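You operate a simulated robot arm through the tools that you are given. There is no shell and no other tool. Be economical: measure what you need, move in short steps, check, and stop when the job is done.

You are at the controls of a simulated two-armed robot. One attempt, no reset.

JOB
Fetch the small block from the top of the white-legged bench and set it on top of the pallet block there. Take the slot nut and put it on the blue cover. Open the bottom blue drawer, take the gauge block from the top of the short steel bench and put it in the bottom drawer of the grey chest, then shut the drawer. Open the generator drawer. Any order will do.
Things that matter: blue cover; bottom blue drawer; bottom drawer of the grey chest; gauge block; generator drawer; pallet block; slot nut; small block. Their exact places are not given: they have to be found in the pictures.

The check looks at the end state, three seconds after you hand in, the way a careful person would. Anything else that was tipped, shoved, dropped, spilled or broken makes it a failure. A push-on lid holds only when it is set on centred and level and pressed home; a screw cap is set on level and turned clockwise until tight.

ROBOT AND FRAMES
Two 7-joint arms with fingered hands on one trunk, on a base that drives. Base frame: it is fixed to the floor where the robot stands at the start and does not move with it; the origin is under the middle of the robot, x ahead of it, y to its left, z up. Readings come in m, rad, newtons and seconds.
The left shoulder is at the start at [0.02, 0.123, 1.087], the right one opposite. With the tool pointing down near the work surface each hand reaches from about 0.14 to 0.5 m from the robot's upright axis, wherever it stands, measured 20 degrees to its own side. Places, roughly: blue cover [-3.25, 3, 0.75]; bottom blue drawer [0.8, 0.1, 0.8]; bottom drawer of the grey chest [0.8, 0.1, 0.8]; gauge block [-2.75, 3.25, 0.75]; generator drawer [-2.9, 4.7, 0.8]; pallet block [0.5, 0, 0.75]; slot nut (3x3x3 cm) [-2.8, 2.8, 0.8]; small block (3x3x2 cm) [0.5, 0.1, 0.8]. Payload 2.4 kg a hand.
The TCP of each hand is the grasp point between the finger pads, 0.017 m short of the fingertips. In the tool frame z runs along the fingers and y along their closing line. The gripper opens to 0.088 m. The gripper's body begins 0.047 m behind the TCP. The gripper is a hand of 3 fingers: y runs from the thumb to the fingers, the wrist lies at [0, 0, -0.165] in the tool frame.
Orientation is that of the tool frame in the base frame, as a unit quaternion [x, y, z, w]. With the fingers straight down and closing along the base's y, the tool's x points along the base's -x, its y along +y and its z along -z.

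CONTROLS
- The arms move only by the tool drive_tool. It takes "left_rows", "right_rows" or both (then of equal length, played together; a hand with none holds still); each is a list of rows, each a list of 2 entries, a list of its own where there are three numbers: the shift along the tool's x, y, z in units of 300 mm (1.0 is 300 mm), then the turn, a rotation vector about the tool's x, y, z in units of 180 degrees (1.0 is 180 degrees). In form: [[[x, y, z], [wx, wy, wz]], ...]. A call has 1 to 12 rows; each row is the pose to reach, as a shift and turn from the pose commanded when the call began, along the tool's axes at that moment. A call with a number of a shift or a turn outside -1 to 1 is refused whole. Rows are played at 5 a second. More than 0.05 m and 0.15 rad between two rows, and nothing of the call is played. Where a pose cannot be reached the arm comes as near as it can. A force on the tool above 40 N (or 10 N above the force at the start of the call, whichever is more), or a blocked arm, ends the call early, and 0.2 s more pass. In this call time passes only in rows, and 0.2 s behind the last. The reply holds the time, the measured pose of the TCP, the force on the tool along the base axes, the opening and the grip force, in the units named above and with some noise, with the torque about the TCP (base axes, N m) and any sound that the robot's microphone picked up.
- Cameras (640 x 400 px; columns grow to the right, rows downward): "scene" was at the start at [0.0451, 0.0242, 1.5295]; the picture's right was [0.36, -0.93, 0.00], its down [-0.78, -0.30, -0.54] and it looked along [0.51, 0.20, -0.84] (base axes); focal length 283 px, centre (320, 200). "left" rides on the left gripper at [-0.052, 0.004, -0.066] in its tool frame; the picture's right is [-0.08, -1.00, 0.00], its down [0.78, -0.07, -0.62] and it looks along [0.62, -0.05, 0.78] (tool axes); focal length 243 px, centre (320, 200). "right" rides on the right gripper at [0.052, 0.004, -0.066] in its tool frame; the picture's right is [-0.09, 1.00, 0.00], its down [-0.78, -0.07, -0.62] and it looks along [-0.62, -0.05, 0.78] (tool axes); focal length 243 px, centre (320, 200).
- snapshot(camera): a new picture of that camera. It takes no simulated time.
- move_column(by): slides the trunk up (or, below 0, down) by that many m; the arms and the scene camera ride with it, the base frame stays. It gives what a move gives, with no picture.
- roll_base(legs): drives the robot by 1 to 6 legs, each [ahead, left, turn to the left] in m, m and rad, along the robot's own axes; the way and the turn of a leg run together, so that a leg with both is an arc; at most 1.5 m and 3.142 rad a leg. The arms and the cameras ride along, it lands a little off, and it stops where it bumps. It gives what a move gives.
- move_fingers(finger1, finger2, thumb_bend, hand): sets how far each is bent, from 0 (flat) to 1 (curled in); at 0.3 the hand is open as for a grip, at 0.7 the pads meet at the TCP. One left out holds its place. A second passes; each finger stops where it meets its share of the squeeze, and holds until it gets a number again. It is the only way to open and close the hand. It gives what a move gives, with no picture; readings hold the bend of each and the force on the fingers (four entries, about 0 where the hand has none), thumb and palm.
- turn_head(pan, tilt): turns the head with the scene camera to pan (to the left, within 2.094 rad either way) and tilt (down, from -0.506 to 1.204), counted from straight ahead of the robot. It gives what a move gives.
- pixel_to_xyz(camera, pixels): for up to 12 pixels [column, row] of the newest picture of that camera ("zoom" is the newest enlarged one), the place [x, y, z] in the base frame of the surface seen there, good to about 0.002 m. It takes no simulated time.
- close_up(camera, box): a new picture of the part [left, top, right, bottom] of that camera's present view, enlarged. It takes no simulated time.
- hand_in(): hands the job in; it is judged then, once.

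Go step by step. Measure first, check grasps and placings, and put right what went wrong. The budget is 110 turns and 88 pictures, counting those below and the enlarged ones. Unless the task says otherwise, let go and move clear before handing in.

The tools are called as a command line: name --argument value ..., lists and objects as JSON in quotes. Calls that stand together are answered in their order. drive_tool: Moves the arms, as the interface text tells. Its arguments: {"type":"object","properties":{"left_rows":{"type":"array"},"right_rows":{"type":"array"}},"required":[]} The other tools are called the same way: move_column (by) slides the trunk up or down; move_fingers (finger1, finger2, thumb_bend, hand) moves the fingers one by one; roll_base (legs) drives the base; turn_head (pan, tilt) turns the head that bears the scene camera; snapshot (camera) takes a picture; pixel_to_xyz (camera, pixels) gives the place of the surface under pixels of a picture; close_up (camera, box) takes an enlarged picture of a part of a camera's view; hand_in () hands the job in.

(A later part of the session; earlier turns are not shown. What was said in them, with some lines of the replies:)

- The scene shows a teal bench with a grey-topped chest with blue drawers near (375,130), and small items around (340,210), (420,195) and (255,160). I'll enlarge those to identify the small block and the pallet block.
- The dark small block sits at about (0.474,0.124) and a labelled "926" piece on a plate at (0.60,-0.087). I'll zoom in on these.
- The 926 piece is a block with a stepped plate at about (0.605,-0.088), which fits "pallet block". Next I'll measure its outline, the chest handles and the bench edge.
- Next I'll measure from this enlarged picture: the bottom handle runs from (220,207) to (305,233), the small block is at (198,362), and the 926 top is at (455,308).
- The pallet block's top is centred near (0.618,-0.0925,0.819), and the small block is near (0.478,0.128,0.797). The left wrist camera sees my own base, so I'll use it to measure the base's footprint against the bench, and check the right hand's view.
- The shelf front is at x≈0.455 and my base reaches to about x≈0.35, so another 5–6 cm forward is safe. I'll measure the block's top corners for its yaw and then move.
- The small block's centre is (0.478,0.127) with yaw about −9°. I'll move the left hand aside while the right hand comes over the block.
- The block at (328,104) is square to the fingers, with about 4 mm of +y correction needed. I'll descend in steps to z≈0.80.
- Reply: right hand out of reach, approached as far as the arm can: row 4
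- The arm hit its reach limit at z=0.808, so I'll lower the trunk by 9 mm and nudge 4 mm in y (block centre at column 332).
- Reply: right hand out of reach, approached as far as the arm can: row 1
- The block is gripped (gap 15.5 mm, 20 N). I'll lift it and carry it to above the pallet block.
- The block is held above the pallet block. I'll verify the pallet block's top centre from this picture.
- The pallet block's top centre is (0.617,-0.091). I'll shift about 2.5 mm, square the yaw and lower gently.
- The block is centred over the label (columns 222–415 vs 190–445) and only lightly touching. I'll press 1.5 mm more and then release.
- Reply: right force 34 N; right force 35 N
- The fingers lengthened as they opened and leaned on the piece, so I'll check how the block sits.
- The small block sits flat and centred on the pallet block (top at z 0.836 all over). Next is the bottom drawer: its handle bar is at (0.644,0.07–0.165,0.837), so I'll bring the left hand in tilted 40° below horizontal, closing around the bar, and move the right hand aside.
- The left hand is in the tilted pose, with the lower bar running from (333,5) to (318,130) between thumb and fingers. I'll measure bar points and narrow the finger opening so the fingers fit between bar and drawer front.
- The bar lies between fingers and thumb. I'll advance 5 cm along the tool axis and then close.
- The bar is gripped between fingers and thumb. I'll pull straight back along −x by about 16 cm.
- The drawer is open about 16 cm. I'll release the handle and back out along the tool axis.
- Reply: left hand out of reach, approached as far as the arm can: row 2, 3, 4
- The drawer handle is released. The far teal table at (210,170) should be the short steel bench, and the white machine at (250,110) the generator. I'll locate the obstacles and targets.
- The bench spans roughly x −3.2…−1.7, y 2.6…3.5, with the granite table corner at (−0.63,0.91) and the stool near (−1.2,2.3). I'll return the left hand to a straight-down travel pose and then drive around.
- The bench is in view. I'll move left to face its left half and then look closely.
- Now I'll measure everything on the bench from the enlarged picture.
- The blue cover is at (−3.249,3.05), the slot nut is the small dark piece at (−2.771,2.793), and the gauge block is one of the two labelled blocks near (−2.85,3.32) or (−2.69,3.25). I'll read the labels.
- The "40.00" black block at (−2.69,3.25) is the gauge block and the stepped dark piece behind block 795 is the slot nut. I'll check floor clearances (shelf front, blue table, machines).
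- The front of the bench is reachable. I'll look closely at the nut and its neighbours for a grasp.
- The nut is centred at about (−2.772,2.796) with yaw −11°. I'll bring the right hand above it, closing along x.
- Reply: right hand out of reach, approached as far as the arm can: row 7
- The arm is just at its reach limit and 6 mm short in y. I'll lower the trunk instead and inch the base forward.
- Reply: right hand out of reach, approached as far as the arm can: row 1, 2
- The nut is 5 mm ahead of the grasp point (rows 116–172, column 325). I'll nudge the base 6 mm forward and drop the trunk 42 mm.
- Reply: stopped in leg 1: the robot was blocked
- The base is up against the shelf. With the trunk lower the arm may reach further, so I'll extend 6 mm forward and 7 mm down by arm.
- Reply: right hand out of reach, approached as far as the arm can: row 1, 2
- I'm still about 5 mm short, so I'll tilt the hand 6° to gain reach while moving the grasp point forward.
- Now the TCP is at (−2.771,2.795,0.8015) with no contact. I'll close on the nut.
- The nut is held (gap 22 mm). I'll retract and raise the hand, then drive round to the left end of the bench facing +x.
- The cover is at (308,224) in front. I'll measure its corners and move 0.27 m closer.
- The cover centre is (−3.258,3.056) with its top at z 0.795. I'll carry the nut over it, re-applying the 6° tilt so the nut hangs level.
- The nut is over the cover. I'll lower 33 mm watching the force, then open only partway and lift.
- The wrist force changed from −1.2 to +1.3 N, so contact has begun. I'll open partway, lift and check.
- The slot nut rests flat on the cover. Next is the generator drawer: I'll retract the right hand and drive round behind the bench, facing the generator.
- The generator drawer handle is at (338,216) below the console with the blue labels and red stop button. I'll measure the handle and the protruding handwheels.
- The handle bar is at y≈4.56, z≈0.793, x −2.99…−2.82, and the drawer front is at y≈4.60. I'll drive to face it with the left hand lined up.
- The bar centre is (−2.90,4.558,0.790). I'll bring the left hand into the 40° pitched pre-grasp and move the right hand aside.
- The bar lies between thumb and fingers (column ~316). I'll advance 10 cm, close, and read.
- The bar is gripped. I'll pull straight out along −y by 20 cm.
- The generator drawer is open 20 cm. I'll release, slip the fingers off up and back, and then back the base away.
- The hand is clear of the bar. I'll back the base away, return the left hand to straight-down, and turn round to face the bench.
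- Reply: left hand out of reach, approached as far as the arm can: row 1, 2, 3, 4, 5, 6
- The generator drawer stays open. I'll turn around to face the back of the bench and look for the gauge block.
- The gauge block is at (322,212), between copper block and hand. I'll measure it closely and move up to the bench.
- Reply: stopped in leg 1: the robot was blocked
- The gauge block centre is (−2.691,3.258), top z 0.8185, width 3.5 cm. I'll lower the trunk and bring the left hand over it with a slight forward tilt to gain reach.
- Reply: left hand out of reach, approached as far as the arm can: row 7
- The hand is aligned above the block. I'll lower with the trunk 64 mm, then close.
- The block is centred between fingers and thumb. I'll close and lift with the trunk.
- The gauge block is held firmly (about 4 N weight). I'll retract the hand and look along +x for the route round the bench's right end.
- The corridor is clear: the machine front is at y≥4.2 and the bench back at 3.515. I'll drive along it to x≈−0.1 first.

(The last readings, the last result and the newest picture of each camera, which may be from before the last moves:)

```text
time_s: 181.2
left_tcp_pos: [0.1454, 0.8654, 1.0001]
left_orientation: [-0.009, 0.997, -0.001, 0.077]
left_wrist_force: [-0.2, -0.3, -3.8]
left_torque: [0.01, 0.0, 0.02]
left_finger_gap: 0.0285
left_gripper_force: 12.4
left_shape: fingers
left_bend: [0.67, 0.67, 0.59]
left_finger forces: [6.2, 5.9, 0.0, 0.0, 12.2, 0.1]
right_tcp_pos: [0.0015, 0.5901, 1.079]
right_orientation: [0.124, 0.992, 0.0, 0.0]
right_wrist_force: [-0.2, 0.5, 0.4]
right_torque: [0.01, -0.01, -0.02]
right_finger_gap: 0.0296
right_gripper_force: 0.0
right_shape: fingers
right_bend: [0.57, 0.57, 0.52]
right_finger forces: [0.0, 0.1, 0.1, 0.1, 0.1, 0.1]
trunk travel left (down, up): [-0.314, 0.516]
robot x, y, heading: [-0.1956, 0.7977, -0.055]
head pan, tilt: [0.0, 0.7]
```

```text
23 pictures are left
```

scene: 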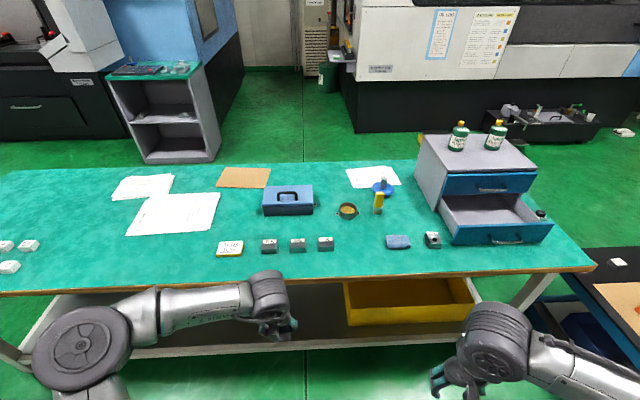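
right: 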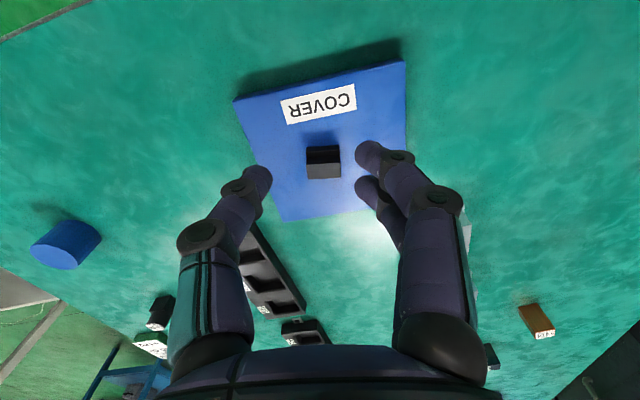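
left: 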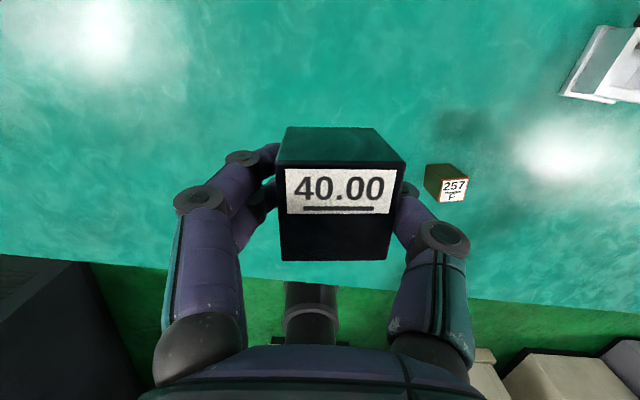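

I'm back near the main bench, with the bottom drawer open at (495,215). I'll square up, shift right and move forward.

roll_base --legs '[[0, 0, 0.056], [0, -0.76, 0], [0.28, 0, 0]]'

turn_head --pan 0.1 --tilt 0.95

snapshot --camera "scene"

```text
time_s: 187.3
left_tcp_pos: [0.4182, 0.1114, 0.9994]
left_orientation: [-0.036, 0.996, 0.001, 0.077]
left_wrist_force: [-0.1, 0.3, -3.6]
left_torque: [0.0, 0.0, -0.04]
left_finger_gap: 0.0282
left_gripper_force: 12.1
left_shape: fingers
left_bend: [0.67, 0.67, 0.59]
left_finger forces: [6.1, 6.1, 0.0, 0.1, 12.2, 0.0]
right_tcp_pos: [0.2916, -0.1698, 1.0787]
right_orientation: [0.099, 0.995, 0.0, 0.0]
right_wrist_force: [0.5, -0.3, -0.9]
right_torque: [-0.03, 0.05, 0.02]
right_finger_gap: 0.0296
right_gripper_force: 0.0
right_shape: fingers
right_bend: [0.57, 0.57, 0.52]
right_finger forces: [0.0, 0.1, 0.1, 0.0, 0.0, 0.0]
trunk travel left (down, up): [-0.314, 0.516]
robot x, y, heading: [0.0788, 0.0271, -0.001]
head pan, tilt: [0.0, 0.7]
```

```text
time_s: 188.1
left_tcp_pos: [0.419, 0.112, 1.0009]
left_orientation: [-0.035, 0.996, 0.001, 0.076]
left_wrist_force: [-0.3, 0.3, -2.8]
left_torque: [0.02, 0.02, 0.01]
left_finger_gap: 0.0282
left_gripper_force: 11.9
left_shape: fingers
left_bend: [0.67, 0.67, 0.59]
left_finger forces: [6.2, 6.0, 0.0, 0.0, 12.2, 0.1]
right_tcp_pos: [0.2902, -0.1699, 1.0783]
right_orientation: [0.099, 0.995, 0.0, 0.001]
right_wrist_force: [0.8, 0.0, 0.0]
right_torque: [-0.02, 0.01, -0.02]
right_finger_gap: 0.0297
right_gripper_force: 0.0
right_shape: fingers
right_bend: [0.57, 0.57, 0.52]
right_finger forces: [0.0, 0.0, 0.0, 0.1, 0.0, 0.0]
trunk travel left (down, up): [-0.314, 0.516]
robot x, y, heading: [0.0826, 0.028, -0.003]
head pan, tilt: [0.099, 0.949]
```

```text
22 pictures are left
```

scene: 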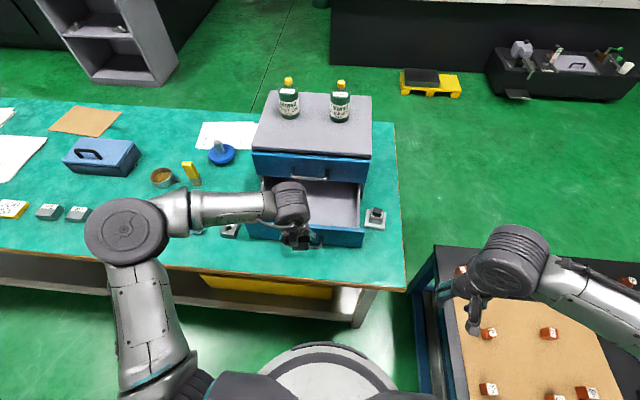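

Let me measure the drawer's interior limits (right part visible at (335,205)).

pixel_to_xyz --camera "scene" --pixels '[[335, 205], [345, 190], [325, 195], [357, 205], [362, 195], [340, 229], [340, 234], [265, 215], [262, 190], [300, 184], [310, 176], [345, 222]]'

close_up --camera "scene" --box '[230, 140, 400, 255]'

```text
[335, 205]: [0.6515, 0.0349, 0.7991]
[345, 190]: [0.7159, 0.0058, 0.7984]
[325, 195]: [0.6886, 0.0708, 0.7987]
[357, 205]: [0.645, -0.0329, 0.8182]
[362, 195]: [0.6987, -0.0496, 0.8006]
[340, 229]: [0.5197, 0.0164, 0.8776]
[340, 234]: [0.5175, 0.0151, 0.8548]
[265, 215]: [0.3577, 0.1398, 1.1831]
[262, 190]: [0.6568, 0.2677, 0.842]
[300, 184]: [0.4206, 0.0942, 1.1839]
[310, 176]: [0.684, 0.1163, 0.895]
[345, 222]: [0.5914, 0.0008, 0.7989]
```

```text
3.48 times, centred on (315, 198) of scene
```

zoom: 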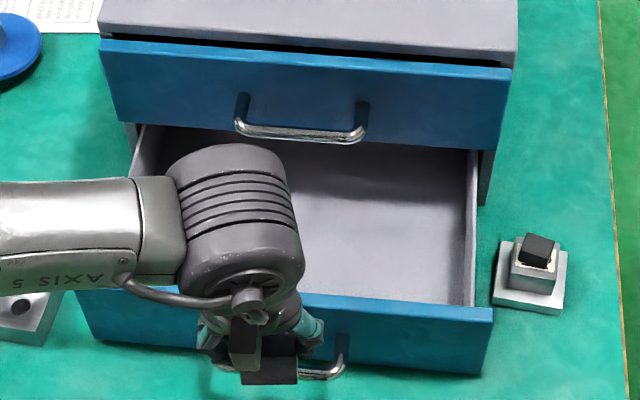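

The drawer floor is at z 0.799, its inner front at x≈0.535 and right wall at y≈−0.035. I'll place the block at about (0.605,0.03), clear of the upper handle.

roll_base --legs '[[0.075, -0.03, 0]]'

```text
time_s: 189.2
left_tcp_pos: [0.495, 0.0807, 1.0011]
left_orientation: [-0.034, 0.996, 0.001, 0.077]
left_wrist_force: [0.7, 0.0, -4.5]
left_torque: [0.02, 0.02, -0.02]
left_finger_gap: 0.0286
left_gripper_force: 12.3
left_shape: fingers
left_bend: [0.67, 0.67, 0.59]
left_finger forces: [6.1, 6.0, 0.1, 0.0, 12.2, 0.0]
right_tcp_pos: [0.3651, -0.2021, 1.0791]
right_orientation: [0.098, 0.995, -0.001, 0.0]
right_wrist_force: [-0.6, -0.1, -0.2]
right_torque: [-0.01, -0.02, 0.0]
right_finger_gap: 0.0296
right_gripper_force: 0.0
right_shape: fingers
right_bend: [0.57, 0.57, 0.52]
right_finger forces: [0.0, 0.1, 0.0, 0.0, 0.0, 0.0]
trunk travel left (down, up): [-0.314, 0.516]
robot x, y, heading: [0.1526, -0.002, 0.003]
head pan, tilt: [0.099, 0.949]
```

drive_tool --left_rows '[[[-0.116, -0.067, 0.018], [0, 0, 0]], [[-0.233, -0.133, 0.037], [0, 0, 0]], [[-0.349, -0.2, 0.055], [0, 0, 0]], [[-0.331, -0.2, 0.166], [0, 0, 0]], [[-0.314, -0.2, 0.277], [0, 0, 0]], [[-0.297, -0.2, 0.387], [0, 0, 0]]]'

snapshot --camera "left"

close_up --camera "scene" --box '[220, 150, 400, 280]'

```text
time_s: 190.6
left_tcp_pos: [0.6032, 0.0283, 0.8992]
left_orientation: [-0.034, 0.997, 0.001, 0.076]
left_wrist_force: [0.1, 0.0, -4.0]
left_torque: [0.02, 0.04, 0.02]
left_finger_gap: 0.0284
left_gripper_force: 12.6
left_shape: fingers
left_bend: [0.67, 0.67, 0.59]
left_finger forces: [6.2, 6.2, 0.1, 0.0, 12.4, 0.0]
right_tcp_pos: [0.3646, -0.1991, 1.0796]
right_orientation: [0.098, 0.995, 0.0, 0.0]
right_wrist_force: [-0.1, 0.1, -0.3]
right_torque: [0.02, -0.02, 0.0]
right_finger_gap: 0.0298
right_gripper_force: 0.1
right_shape: fingers
right_bend: [0.57, 0.57, 0.52]
right_finger forces: [0.0, 0.1, 0.1, 0.0, 0.0, 0.0]
trunk travel left (down, up): [-0.314, 0.516]
robot x, y, heading: [0.1563, -0.0049, 0.001]
head pan, tilt: [0.099, 0.949]
```

```text
20 pictures are left
```

left: 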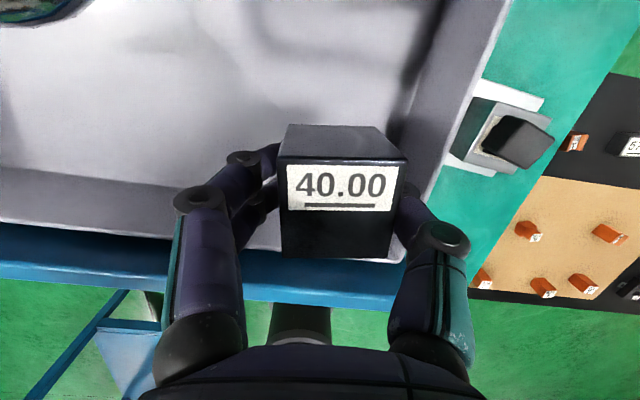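

```text
3.08 times, centred on (310, 215) of scene
```

zoom: 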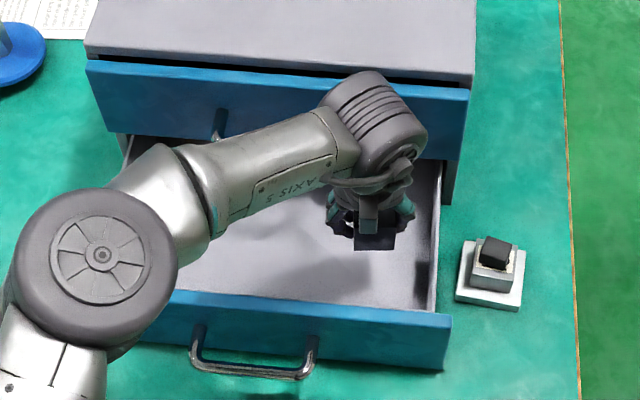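

The block is inside the drawer outline. I'll shift 12 mm left for thumb clearance and lower to just above the floor.

drive_tool --left_rows '[[[0.012, 0.04, 0.08], [0, 0, 0]], [[0.024, 0.04, 0.16], [0, 0, 0]], [[0.031, 0.04, 0.215], [0, 0, 0]]]'

```text
time_s: 191.4
left_tcp_pos: [0.6025, 0.0404, 0.8347]
left_orientation: [-0.035, 0.996, 0.001, 0.078]
left_wrist_force: [0.2, 0.9, -4.2]
left_torque: [0.0, 0.03, -0.02]
left_finger_gap: 0.0284
left_gripper_force: 12.5
left_shape: fingers
left_bend: [0.67, 0.67, 0.59]
left_finger forces: [6.2, 6.2, 0.0, 0.0, 12.4, 0.0]
right_tcp_pos: [0.3635, -0.2004, 1.0788]
right_orientation: [0.098, 0.995, 0.0, 0.0]
right_wrist_force: [-1.1, 0.4, -0.1]
right_torque: [0.0, -0.01, 0.01]
right_finger_gap: 0.0297
right_gripper_force: 0.0
right_shape: fingers
right_bend: [0.57, 0.57, 0.52]
right_finger forces: [0.1, 0.0, 0.0, 0.0, 0.0, 0.0]
trunk travel left (down, up): [-0.314, 0.516]
robot x, y, heading: [0.155, -0.0038, 0.001]
head pan, tilt: [0.099, 0.949]
```

drive_tool --left_rows '[[[0.001, 0, 0.01], [0, 0, 0]], [[0.002, 0, 0.019], [0, 0, 0]], [[0.003, 0, 0.023], [0, 0, 0]]]'

```text
time_s: 192.2
left_tcp_pos: [0.6029, 0.0408, 0.8283]
left_orientation: [-0.035, 0.996, 0.0, 0.078]
left_wrist_force: [-0.2, 2.2, 1.5]
left_torque: [-0.04, -0.01, 0.05]
left_finger_gap: 0.0284
left_gripper_force: 11.9
left_shape: fingers
left_bend: [0.67, 0.67, 0.59]
left_finger forces: [6.7, 6.5, 0.0, 0.0, 11.6, 0.1]
right_tcp_pos: [0.3636, -0.2013, 1.0787]
right_orientation: [0.099, 0.995, 0.0, 0.0]
right_wrist_force: [-0.5, 0.1, 0.6]
right_torque: [0.04, -0.02, -0.04]
right_finger_gap: 0.0299
right_gripper_force: 0.0
right_shape: fingers
right_bend: [0.57, 0.57, 0.52]
right_finger forces: [0.1, 0.0, 0.0, 0.0, 0.0, 0.0]
trunk travel left (down, up): [-0.314, 0.516]
robot x, y, heading: [0.1549, -0.0039, 0.006]
head pan, tilt: [0.099, 0.949]
```

The force rose from −4.2 to +1.5 N, so the block is on the drawer floor. I'll open, lift straight up, and then move back.

move_fingers --hand "left" --finger1 0.54 --finger2 0.54 --thumb_bend 0.47

drive_tool --left_rows '[[[-0.012, 0, -0.08], [0, 0, 0]], [[-0.036, 0, -0.23], [0, 0, 0]], [[-0.06, 0, -0.38], [0, 0, 0]], [[-0.084, 0, -0.53], [0, 0, 0]], [[0.06, 0, -0.58], [0, 0, 0]], [[0.2, 0.05, -0.6], [0, 0.02, 0]], [[0.33, 0.1, -0.62], [0, 0.05, 0]]]'

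snapshot --camera "scene"

```text
time_s: 193.2
left_tcp_pos: [0.6024, 0.0403, 0.8276]
left_orientation: [-0.035, 0.996, 0.002, 0.077]
left_wrist_force: [0.4, 0.4, 0.3]
left_torque: [-0.01, 0.03, 0.01]
left_finger_gap: 0.0384
left_gripper_force: 0.0
left_shape: fingers
left_bend: [0.54, 0.54, 0.47]
left_finger forces: [0.0, 0.0, 0.0, 0.0, 0.0, 0.1]
right_tcp_pos: [0.3639, -0.2016, 1.08]
right_orientation: [0.099, 0.995, 0.001, 0.0]
right_wrist_force: [0.2, 0.1, 0.3]
right_torque: [0.0, 0.01, 0.01]
right_finger_gap: 0.0295
right_gripper_force: 0.0
right_shape: fingers
right_bend: [0.57, 0.57, 0.52]
right_finger forces: [0.1, 0.0, 0.0, 0.1, 0.0, 0.1]
trunk travel left (down, up): [-0.314, 0.516]
robot x, y, heading: [0.1567, -0.0049, 0.002]
head pan, tilt: [0.099, 0.949]
```

```text
time_s: 194.8
left_tcp_pos: [0.4742, 0.0619, 0.9959]
left_orientation: [-0.035, 0.999, -0.002, -0.002]
left_wrist_force: [-0.2, 0.1, 0.1]
left_torque: [-0.02, 0.0, 0.01]
left_finger_gap: 0.0384
left_gripper_force: 0.1
left_shape: fingers
left_bend: [0.54, 0.54, 0.47]
left_finger forces: [0.0, 0.0, 0.1, 0.0, 0.0, 0.1]
right_tcp_pos: [0.3634, -0.2014, 1.0778]
right_orientation: [0.098, 0.995, 0.001, 0.0]
right_wrist_force: [0.5, -0.1, -0.9]
right_torque: [0.03, -0.03, 0.01]
right_finger_gap: 0.0298
right_gripper_force: 0.0
right_shape: fingers
right_bend: [0.57, 0.57, 0.52]
right_finger forces: [0.0, 0.0, 0.0, 0.1, 0.0, 0.0]
trunk travel left (down, up): [-0.314, 0.516]
robot x, y, heading: [0.1547, -0.0035, 0.001]
head pan, tilt: [0.099, 0.949]
```

```text
18 pictures are left
```

scene: 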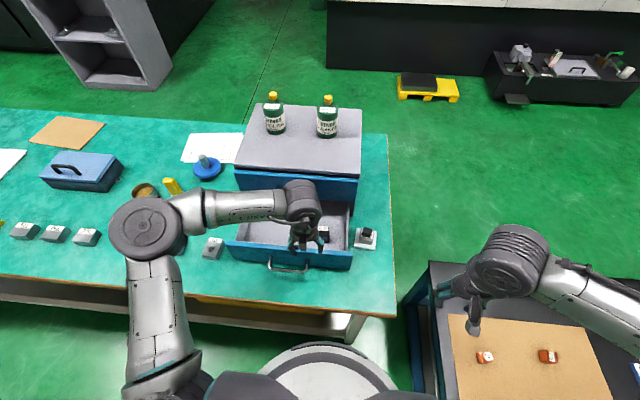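

The gauge block lies in the drawer at (325,236). To shut the drawer I'll regrip its handle as before: first back the base 10 cm for room and measure the handle.

roll_base --legs '[[-0.1, 0, 0]]'

close_up --camera "scene" --box '[220, 150, 400, 270]'

move_fingers --hand "left" --finger1 0.5 --finger2 0.5 --thumb_bend 0.43

```text
time_s: 195.9
left_tcp_pos: [0.3723, 0.0621, 0.9958]
left_orientation: [-0.035, 0.999, -0.002, -0.001]
left_wrist_force: [0.2, 0.4, 0.0]
left_torque: [-0.02, -0.01, -0.01]
left_finger_gap: 0.0383
left_gripper_force: 0.1
left_shape: fingers
left_bend: [0.54, 0.54, 0.47]
left_finger forces: [0.1, 0.0, 0.0, 0.0, 0.0, 0.0]
right_tcp_pos: [0.2607, -0.2003, 1.0802]
right_orientation: [0.098, 0.995, 0.0, 0.001]
right_wrist_force: [-0.4, -0.2, 0.3]
right_torque: [0.0, 0.0, 0.02]
right_finger_gap: 0.0296
right_gripper_force: 0.0
right_shape: fingers
right_bend: [0.57, 0.57, 0.52]
right_finger forces: [0.0, 0.1, 0.0, 0.0, 0.0, 0.0]
trunk travel left (down, up): [-0.314, 0.516]
robot x, y, heading: [0.0556, -0.0004, 0.005]
head pan, tilt: [0.099, 0.949]
```

```text
3.33 times, centred on (310, 210) of scene
```

zoom: 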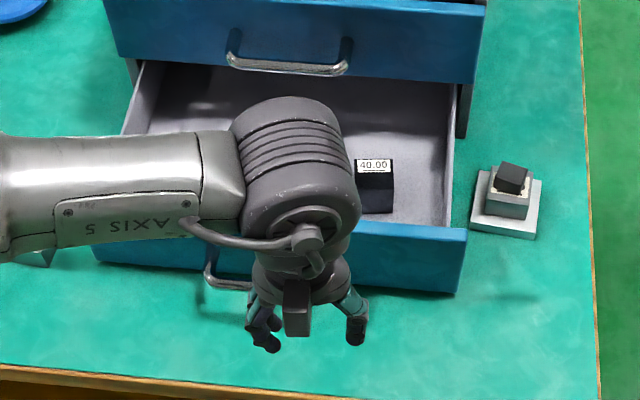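

```text
time_s: 196.9
left_tcp_pos: [0.3743, 0.062, 0.9945]
left_orientation: [-0.034, 0.999, -0.002, -0.001]
left_wrist_force: [0.0, 0.0, -0.8]
left_torque: [0.01, 0.0, 0.0]
left_finger_gap: 0.0474
left_gripper_force: 0.0
left_shape: fingers
left_bend: [0.5, 0.5, 0.43]
left_finger forces: [0.1, 0.1, 0.0, 0.0, 0.1, 0.1]
right_tcp_pos: [0.2633, -0.2007, 1.0778]
right_orientation: [0.098, 0.995, 0.0, 0.0]
right_wrist_force: [0.0, -0.3, 0.2]
right_torque: [-0.01, 0.02, 0.02]
right_finger_gap: 0.0299
right_gripper_force: 0.1
right_shape: fingers
right_bend: [0.57, 0.57, 0.52]
right_finger forces: [0.1, 0.0, 0.0, 0.0, 0.0, 0.0]
trunk travel left (down, up): [-0.314, 0.516]
robot x, y, heading: [0.0527, -0.0039, 0.002]
head pan, tilt: [0.099, 0.949]
```

drive_tool --left_rows '[[[-0.011, 0.015, 0.01], [-0.0181, -0.0181, 0.0388]], [[-0.022, 0.03, 0.02], [-0.0362, -0.0362, 0.0775]], [[-0.034, 0.045, 0.04], [-0.0543, -0.0543, 0.1163]], [[-0.045, 0.059, 0.06], [-0.0723, -0.0723, 0.155]], [[-0.056, 0.074, 0.08], [-0.0904, -0.0904, 0.1938]], [[-0.067, 0.089, 0.11], [-0.1085, -0.1085, 0.2325]], [[-0.078, 0.104, 0.14], [-0.1266, -0.1266, 0.2713]], [[-0.089, 0.119, 0.17], [-0.1447, -0.1447, 0.31]], [[-0.1, 0.134, 0.2], [-0.1628, -0.1628, 0.3488]], [[-0.112, 0.148, 0.24], [-0.1808, -0.1808, 0.3875]], [[-0.123, 0.163, 0.28], [-0.1989, -0.1989, 0.4263]], [[-0.134, 0.178, 0.31], [-0.217, -0.217, 0.465]]]'

snapshot --camera "left"

```text
time_s: 199.5
left_tcp_pos: [0.41, 0.1168, 0.9002]
left_orientation: [0.618, 0.663, 0.307, 0.289]
left_wrist_force: [-0.2, 0.2, 0.0]
left_torque: [0.0, -0.01, -0.04]
left_finger_gap: 0.0475
left_gripper_force: 0.2
left_shape: fingers
left_bend: [0.5, 0.5, 0.43]
left_finger forces: [0.1, 0.0, 0.0, 0.0, 0.1, 0.0]
right_tcp_pos: [0.263, -0.2003, 1.079]
right_orientation: [0.099, 0.995, 0.001, 0.0]
right_wrist_force: [0.3, 0.1, 0.7]
right_torque: [-0.02, 0.01, 0.01]
right_finger_gap: 0.0298
right_gripper_force: 0.2
right_shape: fingers
right_bend: [0.57, 0.57, 0.52]
right_finger forces: [0.0, 0.1, 0.0, 0.1, 0.0, 0.1]
trunk travel left (down, up): [-0.314, 0.516]
robot x, y, heading: [0.0513, -0.0054, 0.004]
head pan, tilt: [0.099, 0.949]
```

```text
16 pictures are left
```

left: 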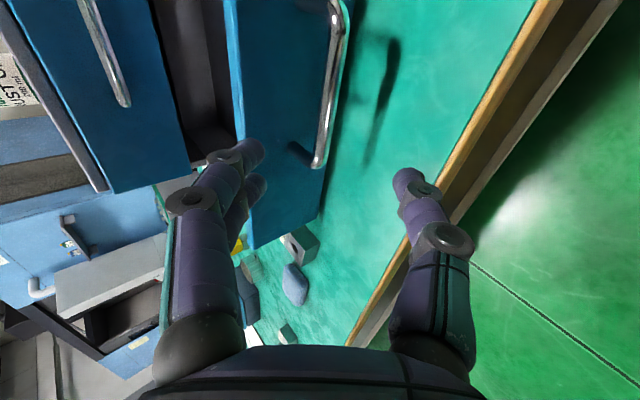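

pixel_to_xyz --camera "left" --pixels '[[334, 60], [327, 110], [321, 150], [338, 20], [280, 100]]'

```text
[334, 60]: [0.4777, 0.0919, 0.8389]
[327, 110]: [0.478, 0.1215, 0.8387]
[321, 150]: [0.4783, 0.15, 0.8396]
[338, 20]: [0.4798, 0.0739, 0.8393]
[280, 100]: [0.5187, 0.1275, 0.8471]
```

drive_tool --left_rows '[[[-0.004, -0.002, 0.1], [0, 0, 0]], [[-0.008, -0.004, 0.2], [0, 0, 0]], [[-0.012, -0.006, 0.27], [0, 0, 0]], [[-0.013, -0.007, 0.312], [0, 0, 0]]]'

move_fingers --hand "left" --finger1 0.8 --finger2 0.8 --thumb_bend 0.75

snapshot --camera "left"

```text
time_s: 200.5
left_tcp_pos: [0.4812, 0.1193, 0.8397]
left_orientation: [0.618, 0.664, 0.308, 0.289]
left_wrist_force: [-0.3, -0.7, 0.8]
left_torque: [-0.04, 0.0, -0.02]
left_finger_gap: 0.0476
left_gripper_force: 0.0
left_shape: fingers
left_bend: [0.5, 0.5, 0.43]
left_finger forces: [0.0, 0.0, 0.1, 0.0, 0.1, 0.0]
right_tcp_pos: [0.2637, -0.2002, 1.0788]
right_orientation: [0.099, 0.995, 0.0, 0.0]
right_wrist_force: [0.3, 0.1, 0.5]
right_torque: [-0.01, 0.02, 0.01]
right_finger_gap: 0.0294
right_gripper_force: 0.0
right_shape: fingers
right_bend: [0.57, 0.57, 0.52]
right_finger forces: [0.0, 0.1, 0.1, 0.0, 0.0, 0.1]
trunk travel left (down, up): [-0.314, 0.516]
robot x, y, heading: [0.0562, -0.0025, 0.002]
head pan, tilt: [0.099, 0.949]
```

```text
time_s: 201.5
left_tcp_pos: [0.4807, 0.1184, 0.8396]
left_orientation: [0.617, 0.665, 0.307, 0.288]
left_wrist_force: [-0.1, 1.1, -6.6]
left_torque: [0.04, -0.02, -0.02]
left_finger_gap: 0.0001
left_gripper_force: 7.1
left_shape: fingers
left_bend: [0.77, 0.77, 0.68]
left_finger forces: [2.9, 3.3, 0.0, 0.0, 7.9, 0.0]
right_tcp_pos: [0.2632, -0.2009, 1.0798]
right_orientation: [0.098, 0.995, -0.001, 0.0]
right_wrist_force: [-0.3, 0.3, -0.1]
right_torque: [0.01, 0.03, 0.0]
right_finger_gap: 0.0295
right_gripper_force: 0.0
right_shape: fingers
right_bend: [0.57, 0.57, 0.52]
right_finger forces: [0.0, 0.0, 0.1, 0.0, 0.1, 0.1]
trunk travel left (down, up): [-0.314, 0.516]
robot x, y, heading: [0.0552, -0.0007, 0.001]
head pan, tilt: [0.099, 0.949]
```

```text
15 pictures are left
```

left: 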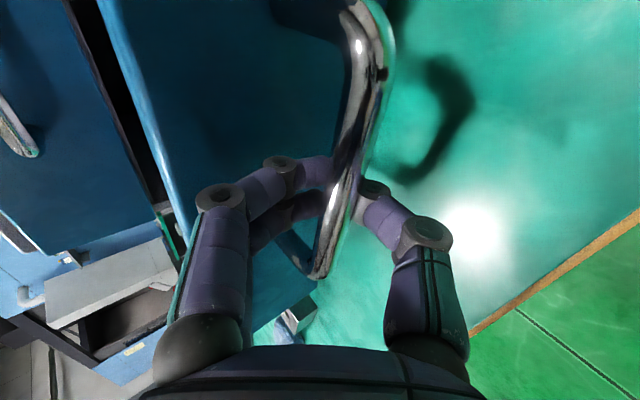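

The handle is gripped. I'll push it in first with the base (9.5 cm) and then with the arm.

roll_base --legs '[[0.095, 0, 0]]'

drive_tool --left_rows '[[[-0.004, 0.032, 0.038], [0, 0, 0]], [[-0.008, 0.064, 0.077], [0, 0, 0]], [[-0.012, 0.096, 0.115], [0, 0, 0]], [[-0.016, 0.128, 0.153], [0, 0, 0]], [[-0.018, 0.145, 0.173], [0, 0, 0]]]'

close_up --camera "scene" --box '[220, 150, 400, 290]'

```text
time_s: 202.7
left_tcp_pos: [0.5758, 0.1193, 0.8392]
left_orientation: [0.617, 0.665, 0.307, 0.288]
left_wrist_force: [-1.6, -0.9, -5.7]
left_torque: [-0.03, 0.0, 0.0]
left_finger_gap: 0.0001
left_gripper_force: 7.2
left_shape: fingers
left_bend: [0.78, 0.77, 0.69]
left_finger forces: [2.6, 3.1, 0.1, 0.0, 8.1, 0.0]
right_tcp_pos: [0.3584, -0.201, 1.0791]
right_orientation: [0.097, 0.995, -0.001, 0.0]
right_wrist_force: [-0.1, -0.1, 0.4]
right_torque: [0.01, -0.01, -0.02]
right_finger_gap: 0.0297
right_gripper_force: 0.1
right_shape: fingers
right_bend: [0.57, 0.57, 0.52]
right_finger forces: [0.1, 0.0, 0.0, 0.1, 0.0, 0.1]
trunk travel left (down, up): [-0.314, 0.516]
robot x, y, heading: [0.1467, -0.0014, 0.0]
head pan, tilt: [0.099, 0.949]
```

```text
time_s: 203.9
left_tcp_pos: [0.643, 0.1176, 0.839]
left_orientation: [0.618, 0.665, 0.306, 0.288]
left_wrist_force: [-1.8, 1.1, -6.0]
left_torque: [-0.01, -0.01, 0.01]
left_finger_gap: 0.0
left_gripper_force: 6.3
left_shape: fingers
left_bend: [0.78, 0.78, 0.69]
left_finger forces: [2.4, 2.8, 0.0, 0.1, 7.7, 0.0]
right_tcp_pos: [0.3574, -0.1996, 1.0783]
right_orientation: [0.098, 0.995, 0.0, 0.0]
right_wrist_force: [-1.0, 0.1, -0.5]
right_torque: [-0.01, -0.02, 0.02]
right_finger_gap: 0.0299
right_gripper_force: 0.0
right_shape: fingers
right_bend: [0.57, 0.57, 0.52]
right_finger forces: [0.1, 0.1, 0.0, 0.0, 0.0, 0.1]
trunk travel left (down, up): [-0.314, 0.516]
robot x, y, heading: [0.1505, -0.0029, 0.001]
head pan, tilt: [0.099, 0.949]
```

```text
2.86 times, centred on (310, 220) of scene
```

zoom: 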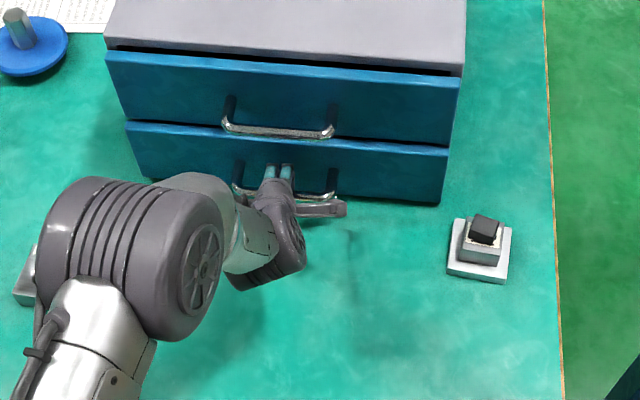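

The drawer is almost shut. I'll push a few more millimetres watching the force.

drive_tool --left_rows '[[[0, 0.006, 0.0077], [0, 0, 0]], [[0, 0.012, 0.0145], [0, 0, 0]]]'

pixel_to_xyz --camera "zoom" --pixels '[[200, 170], [160, 150], [400, 175], [430, 190], [170, 100], [400, 110]]'

```text
time_s: 204.5
left_tcp_pos: [0.6487, 0.1195, 0.8396]
left_orientation: [0.618, 0.664, 0.307, 0.288]
left_wrist_force: [-2.4, 0.7, -6.2]
left_torque: [0.01, 0.04, -0.02]
left_finger_gap: 0.0
left_gripper_force: 7.1
left_shape: fingers
left_bend: [0.78, 0.78, 0.69]
left_finger forces: [2.3, 2.4, 0.0, 0.0, 9.1, 0.0]
right_tcp_pos: [0.3585, -0.2012, 1.0791]
right_orientation: [0.098, 0.995, 0.0, 0.0]
right_wrist_force: [-1.2, 0.2, -0.1]
right_torque: [0.0, -0.02, 0.0]
right_finger_gap: 0.0298
right_gripper_force: 0.1
right_shape: fingers
right_bend: [0.57, 0.57, 0.52]
right_finger forces: [0.0, 0.0, 0.0, 0.0, 0.0, 0.0]
trunk travel left (down, up): [-0.314, 0.516]
robot x, y, heading: [0.151, -0.007, 0.006]
head pan, tilt: [0.099, 0.949]
```

```text
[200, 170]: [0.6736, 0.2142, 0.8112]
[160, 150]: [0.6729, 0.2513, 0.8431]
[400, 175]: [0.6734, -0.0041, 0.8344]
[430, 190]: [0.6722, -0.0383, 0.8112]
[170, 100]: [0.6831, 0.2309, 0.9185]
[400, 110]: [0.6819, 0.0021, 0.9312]
```

Before this last push the face was 9 mm proud, now about 4 mm. I'll push another 8 mm.

drive_tool --left_rows '[[[0, 0.006, 0.0077], [0, 0, 0]], [[0, 0.012, 0.0145], [0, 0, 0]], [[0, 0.017, 0.0205], [0, 0, 0]]]'

close_up --camera "scene" --box '[220, 150, 400, 290]'

pixel_to_xyz --camera "zoom" --pixels '[[200, 170], [160, 150], [400, 175], [430, 190], [170, 100], [400, 110]]'

```text
time_s: 205.3
left_tcp_pos: [0.6558, 0.1202, 0.8396]
left_orientation: [0.617, 0.664, 0.307, 0.288]
left_wrist_force: [-8.7, -2.4, -5.0]
left_torque: [-0.04, 0.05, 0.02]
left_finger_gap: 0.0
left_gripper_force: 7.4
left_shape: fingers
left_bend: [0.79, 0.78, 0.69]
left_finger forces: [1.4, 1.8, 0.0, 0.0, 10.3, 0.0]
right_tcp_pos: [0.3588, -0.2008, 1.0794]
right_orientation: [0.097, 0.995, 0.0, 0.0]
right_wrist_force: [0.2, -1.1, -0.4]
right_torque: [0.02, -0.01, 0.01]
right_finger_gap: 0.0297
right_gripper_force: 0.1
right_shape: fingers
right_bend: [0.57, 0.57, 0.52]
right_finger forces: [0.1, 0.1, 0.0, 0.0, 0.0, 0.0]
trunk travel left (down, up): [-0.314, 0.516]
robot x, y, heading: [0.1501, -0.0013, 0.005]
head pan, tilt: [0.099, 0.949]
```

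```text
2.86 times, centred on (310, 220) of scene
```

zoom: 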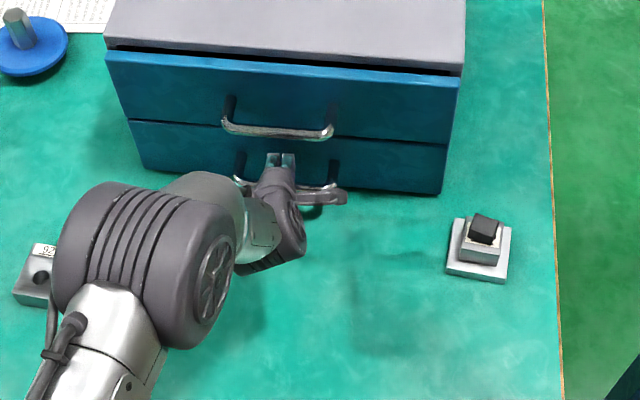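

```text
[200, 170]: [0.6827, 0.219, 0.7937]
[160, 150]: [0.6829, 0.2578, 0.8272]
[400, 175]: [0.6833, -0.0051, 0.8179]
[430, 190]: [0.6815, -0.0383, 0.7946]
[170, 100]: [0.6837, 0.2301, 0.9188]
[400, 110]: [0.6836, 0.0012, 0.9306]
```

The drawer face is now flush (0.683 vs 0.6836) and the push force rose. I'll release thumb first, then fingers, back out along the tool axis, and check.

move_fingers --hand "left" --finger1 0.6 --finger2 0.6 --thumb_bend 0.4

drive_tool --left_rows '[[[0, 0.005, -0.03], [0, 0, 0]], [[0, 0.01, -0.07], [0, 0, 0]]]'

snapshot --camera "left"

```text
time_s: 206.3
left_tcp_pos: [0.6555, 0.1203, 0.8386]
left_orientation: [0.617, 0.664, 0.309, 0.289]
left_wrist_force: [-1.0, 0.3, -0.6]
left_torque: [0.04, 0.0, 0.02]
left_finger_gap: 0.0394
left_gripper_force: 0.1
left_shape: fingers
left_bend: [0.6, 0.6, 0.4]
left_finger forces: [0.0, 0.0, 0.0, 0.0, 0.1, 0.0]
right_tcp_pos: [0.3582, -0.201, 1.0788]
right_orientation: [0.098, 0.995, 0.0, 0.0]
right_wrist_force: [-0.4, 0.8, -0.4]
right_torque: [-0.04, 0.0, 0.06]
right_finger_gap: 0.0296
right_gripper_force: 0.0
right_shape: fingers
right_bend: [0.57, 0.57, 0.52]
right_finger forces: [0.1, 0.0, 0.0, 0.0, 0.0, 0.0]
trunk travel left (down, up): [-0.314, 0.516]
robot x, y, heading: [0.1478, -0.0016, 0.004]
head pan, tilt: [0.099, 0.949]
```

```text
time_s: 206.9
left_tcp_pos: [0.6423, 0.1191, 0.8542]
left_orientation: [0.617, 0.665, 0.307, 0.288]
left_wrist_force: [0.8, 0.3, 0.1]
left_torque: [0.01, 0.05, -0.02]
left_finger_gap: 0.04
left_gripper_force: 0.0
left_shape: fingers
left_bend: [0.6, 0.6, 0.4]
left_finger forces: [0.1, 0.0, 0.1, 0.0, 0.1, 0.1]
right_tcp_pos: [0.3583, -0.2003, 1.0783]
right_orientation: [0.098, 0.995, 0.0, 0.0]
right_wrist_force: [-0.1, 0.7, -0.4]
right_torque: [0.0, -0.02, 0.03]
right_finger_gap: 0.0298
right_gripper_force: 0.1
right_shape: fingers
right_bend: [0.57, 0.57, 0.52]
right_finger forces: [0.0, 0.0, 0.0, 0.1, 0.0, 0.0]
trunk travel left (down, up): [-0.314, 0.516]
robot x, y, heading: [0.1432, -0.0043, 0.004]
head pan, tilt: [0.099, 0.949]
```

```text
12 pictures are left
```

left: 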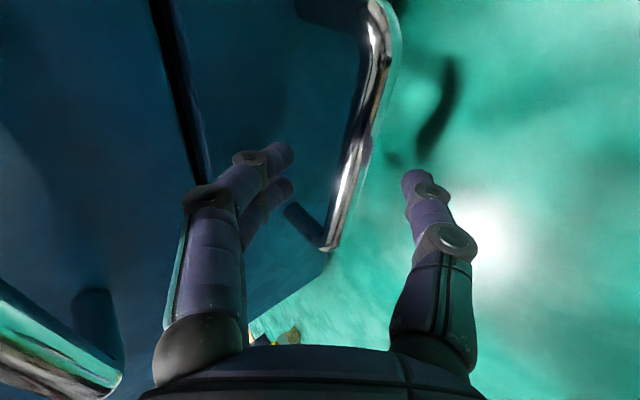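

The bar is free between the open fingers. I'll continue out along the tool axis, then back the base off and check everything.

drive_tool --left_rows '[[[0, 0, -0.1], [0, 0, 0]], [[0, 0, -0.2], [0, 0, 0]], [[0, 0, -0.32], [0, 0, 0]]]'

roll_base --legs '[[-0.2, 0, 0]]'

snapshot --camera "scene"

close_up --camera "scene" --box '[190, 60, 390, 220]'

```text
time_s: 207.7
left_tcp_pos: [0.5704, 0.1121, 0.9182]
left_orientation: [0.617, 0.664, 0.307, 0.288]
left_wrist_force: [-0.8, -0.4, 0.0]
left_torque: [-0.04, -0.01, -0.02]
left_finger_gap: 0.04
left_gripper_force: 0.0
left_shape: fingers
left_bend: [0.6, 0.6, 0.4]
left_finger forces: [0.0, 0.0, 0.0, 0.0, 0.0, 0.0]
right_tcp_pos: [0.3573, -0.2011, 1.0791]
right_orientation: [0.098, 0.995, -0.001, 0.001]
right_wrist_force: [-0.2, 0.3, 0.1]
right_torque: [0.01, 0.0, 0.0]
right_finger_gap: 0.0299
right_gripper_force: 0.1
right_shape: fingers
right_bend: [0.57, 0.57, 0.52]
right_finger forces: [0.0, 0.0, 0.0, 0.0, 0.0, 0.0]
trunk travel left (down, up): [-0.314, 0.516]
robot x, y, heading: [0.146, 0.0027, 0.002]
head pan, tilt: [0.099, 0.949]
```

```text
time_s: 209.2
left_tcp_pos: [0.3713, 0.1121, 0.9177]
left_orientation: [0.618, 0.664, 0.307, 0.289]
left_wrist_force: [-0.1, -0.8, -0.6]
left_torque: [-0.01, -0.02, 0.03]
left_finger_gap: 0.04
left_gripper_force: 0.1
left_shape: fingers
left_bend: [0.6, 0.6, 0.4]
left_finger forces: [0.0, 0.1, 0.0, 0.0, 0.0, 0.0]
right_tcp_pos: [0.1581, -0.201, 1.0787]
right_orientation: [0.099, 0.995, 0.0, 0.001]
right_wrist_force: [0.2, 1.4, -0.5]
right_torque: [-0.01, 0.02, 0.0]
right_finger_gap: 0.0296
right_gripper_force: 0.1
right_shape: fingers
right_bend: [0.57, 0.57, 0.52]
right_finger forces: [0.0, 0.1, 0.1, 0.0, 0.0, 0.0]
trunk travel left (down, up): [-0.314, 0.516]
robot x, y, heading: [-0.0501, -0.0011, -0.005]
head pan, tilt: [0.099, 0.949]
```

```text
11 pictures are left
```

scene: 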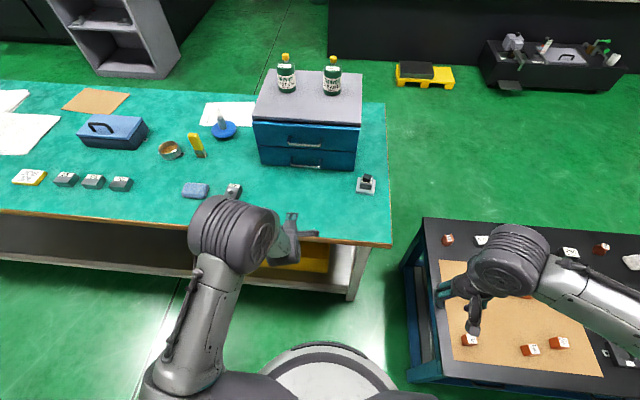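

```text
2.50 times, centred on (290, 140) of scene
```

zoom: 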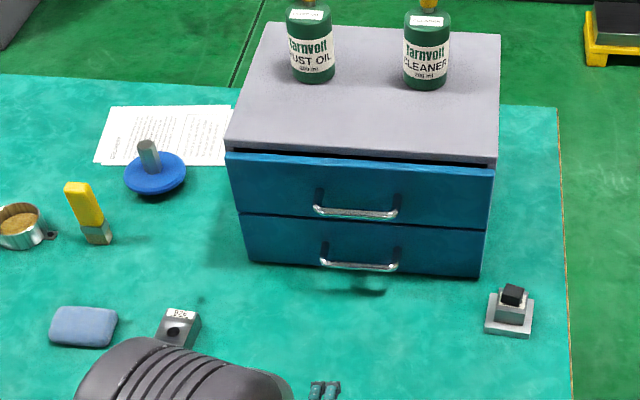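

The bottles are upright and the drawer looks shut. I'll make a last numeric check of flushness, the neighbouring block and the small block.

pixel_to_xyz --camera "zoom" --pixels '[[290, 250], [440, 250], [280, 180], [450, 200], [512, 293], [180, 315], [85, 325]]'

```text
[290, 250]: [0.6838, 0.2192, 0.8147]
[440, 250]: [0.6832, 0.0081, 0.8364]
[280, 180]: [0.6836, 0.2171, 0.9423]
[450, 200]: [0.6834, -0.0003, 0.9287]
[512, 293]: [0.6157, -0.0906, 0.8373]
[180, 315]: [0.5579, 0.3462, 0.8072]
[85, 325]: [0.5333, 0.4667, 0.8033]
```

The drawer is flush at x 0.6835, the small block sits on the pallet block, and both hands are clear, so I'm handing in.

hand_in

```text
The job is handed in.
```

The job is handed in:
- **Small block:** it sits flat on the pallet block.
- **Slot nut:** it is on the blue cover.
- **Gauge block:** it is in the bottom drawer of the grey chest, and that drawer is shut flush.
- **Generator drawer:** it is open about 20 cm.
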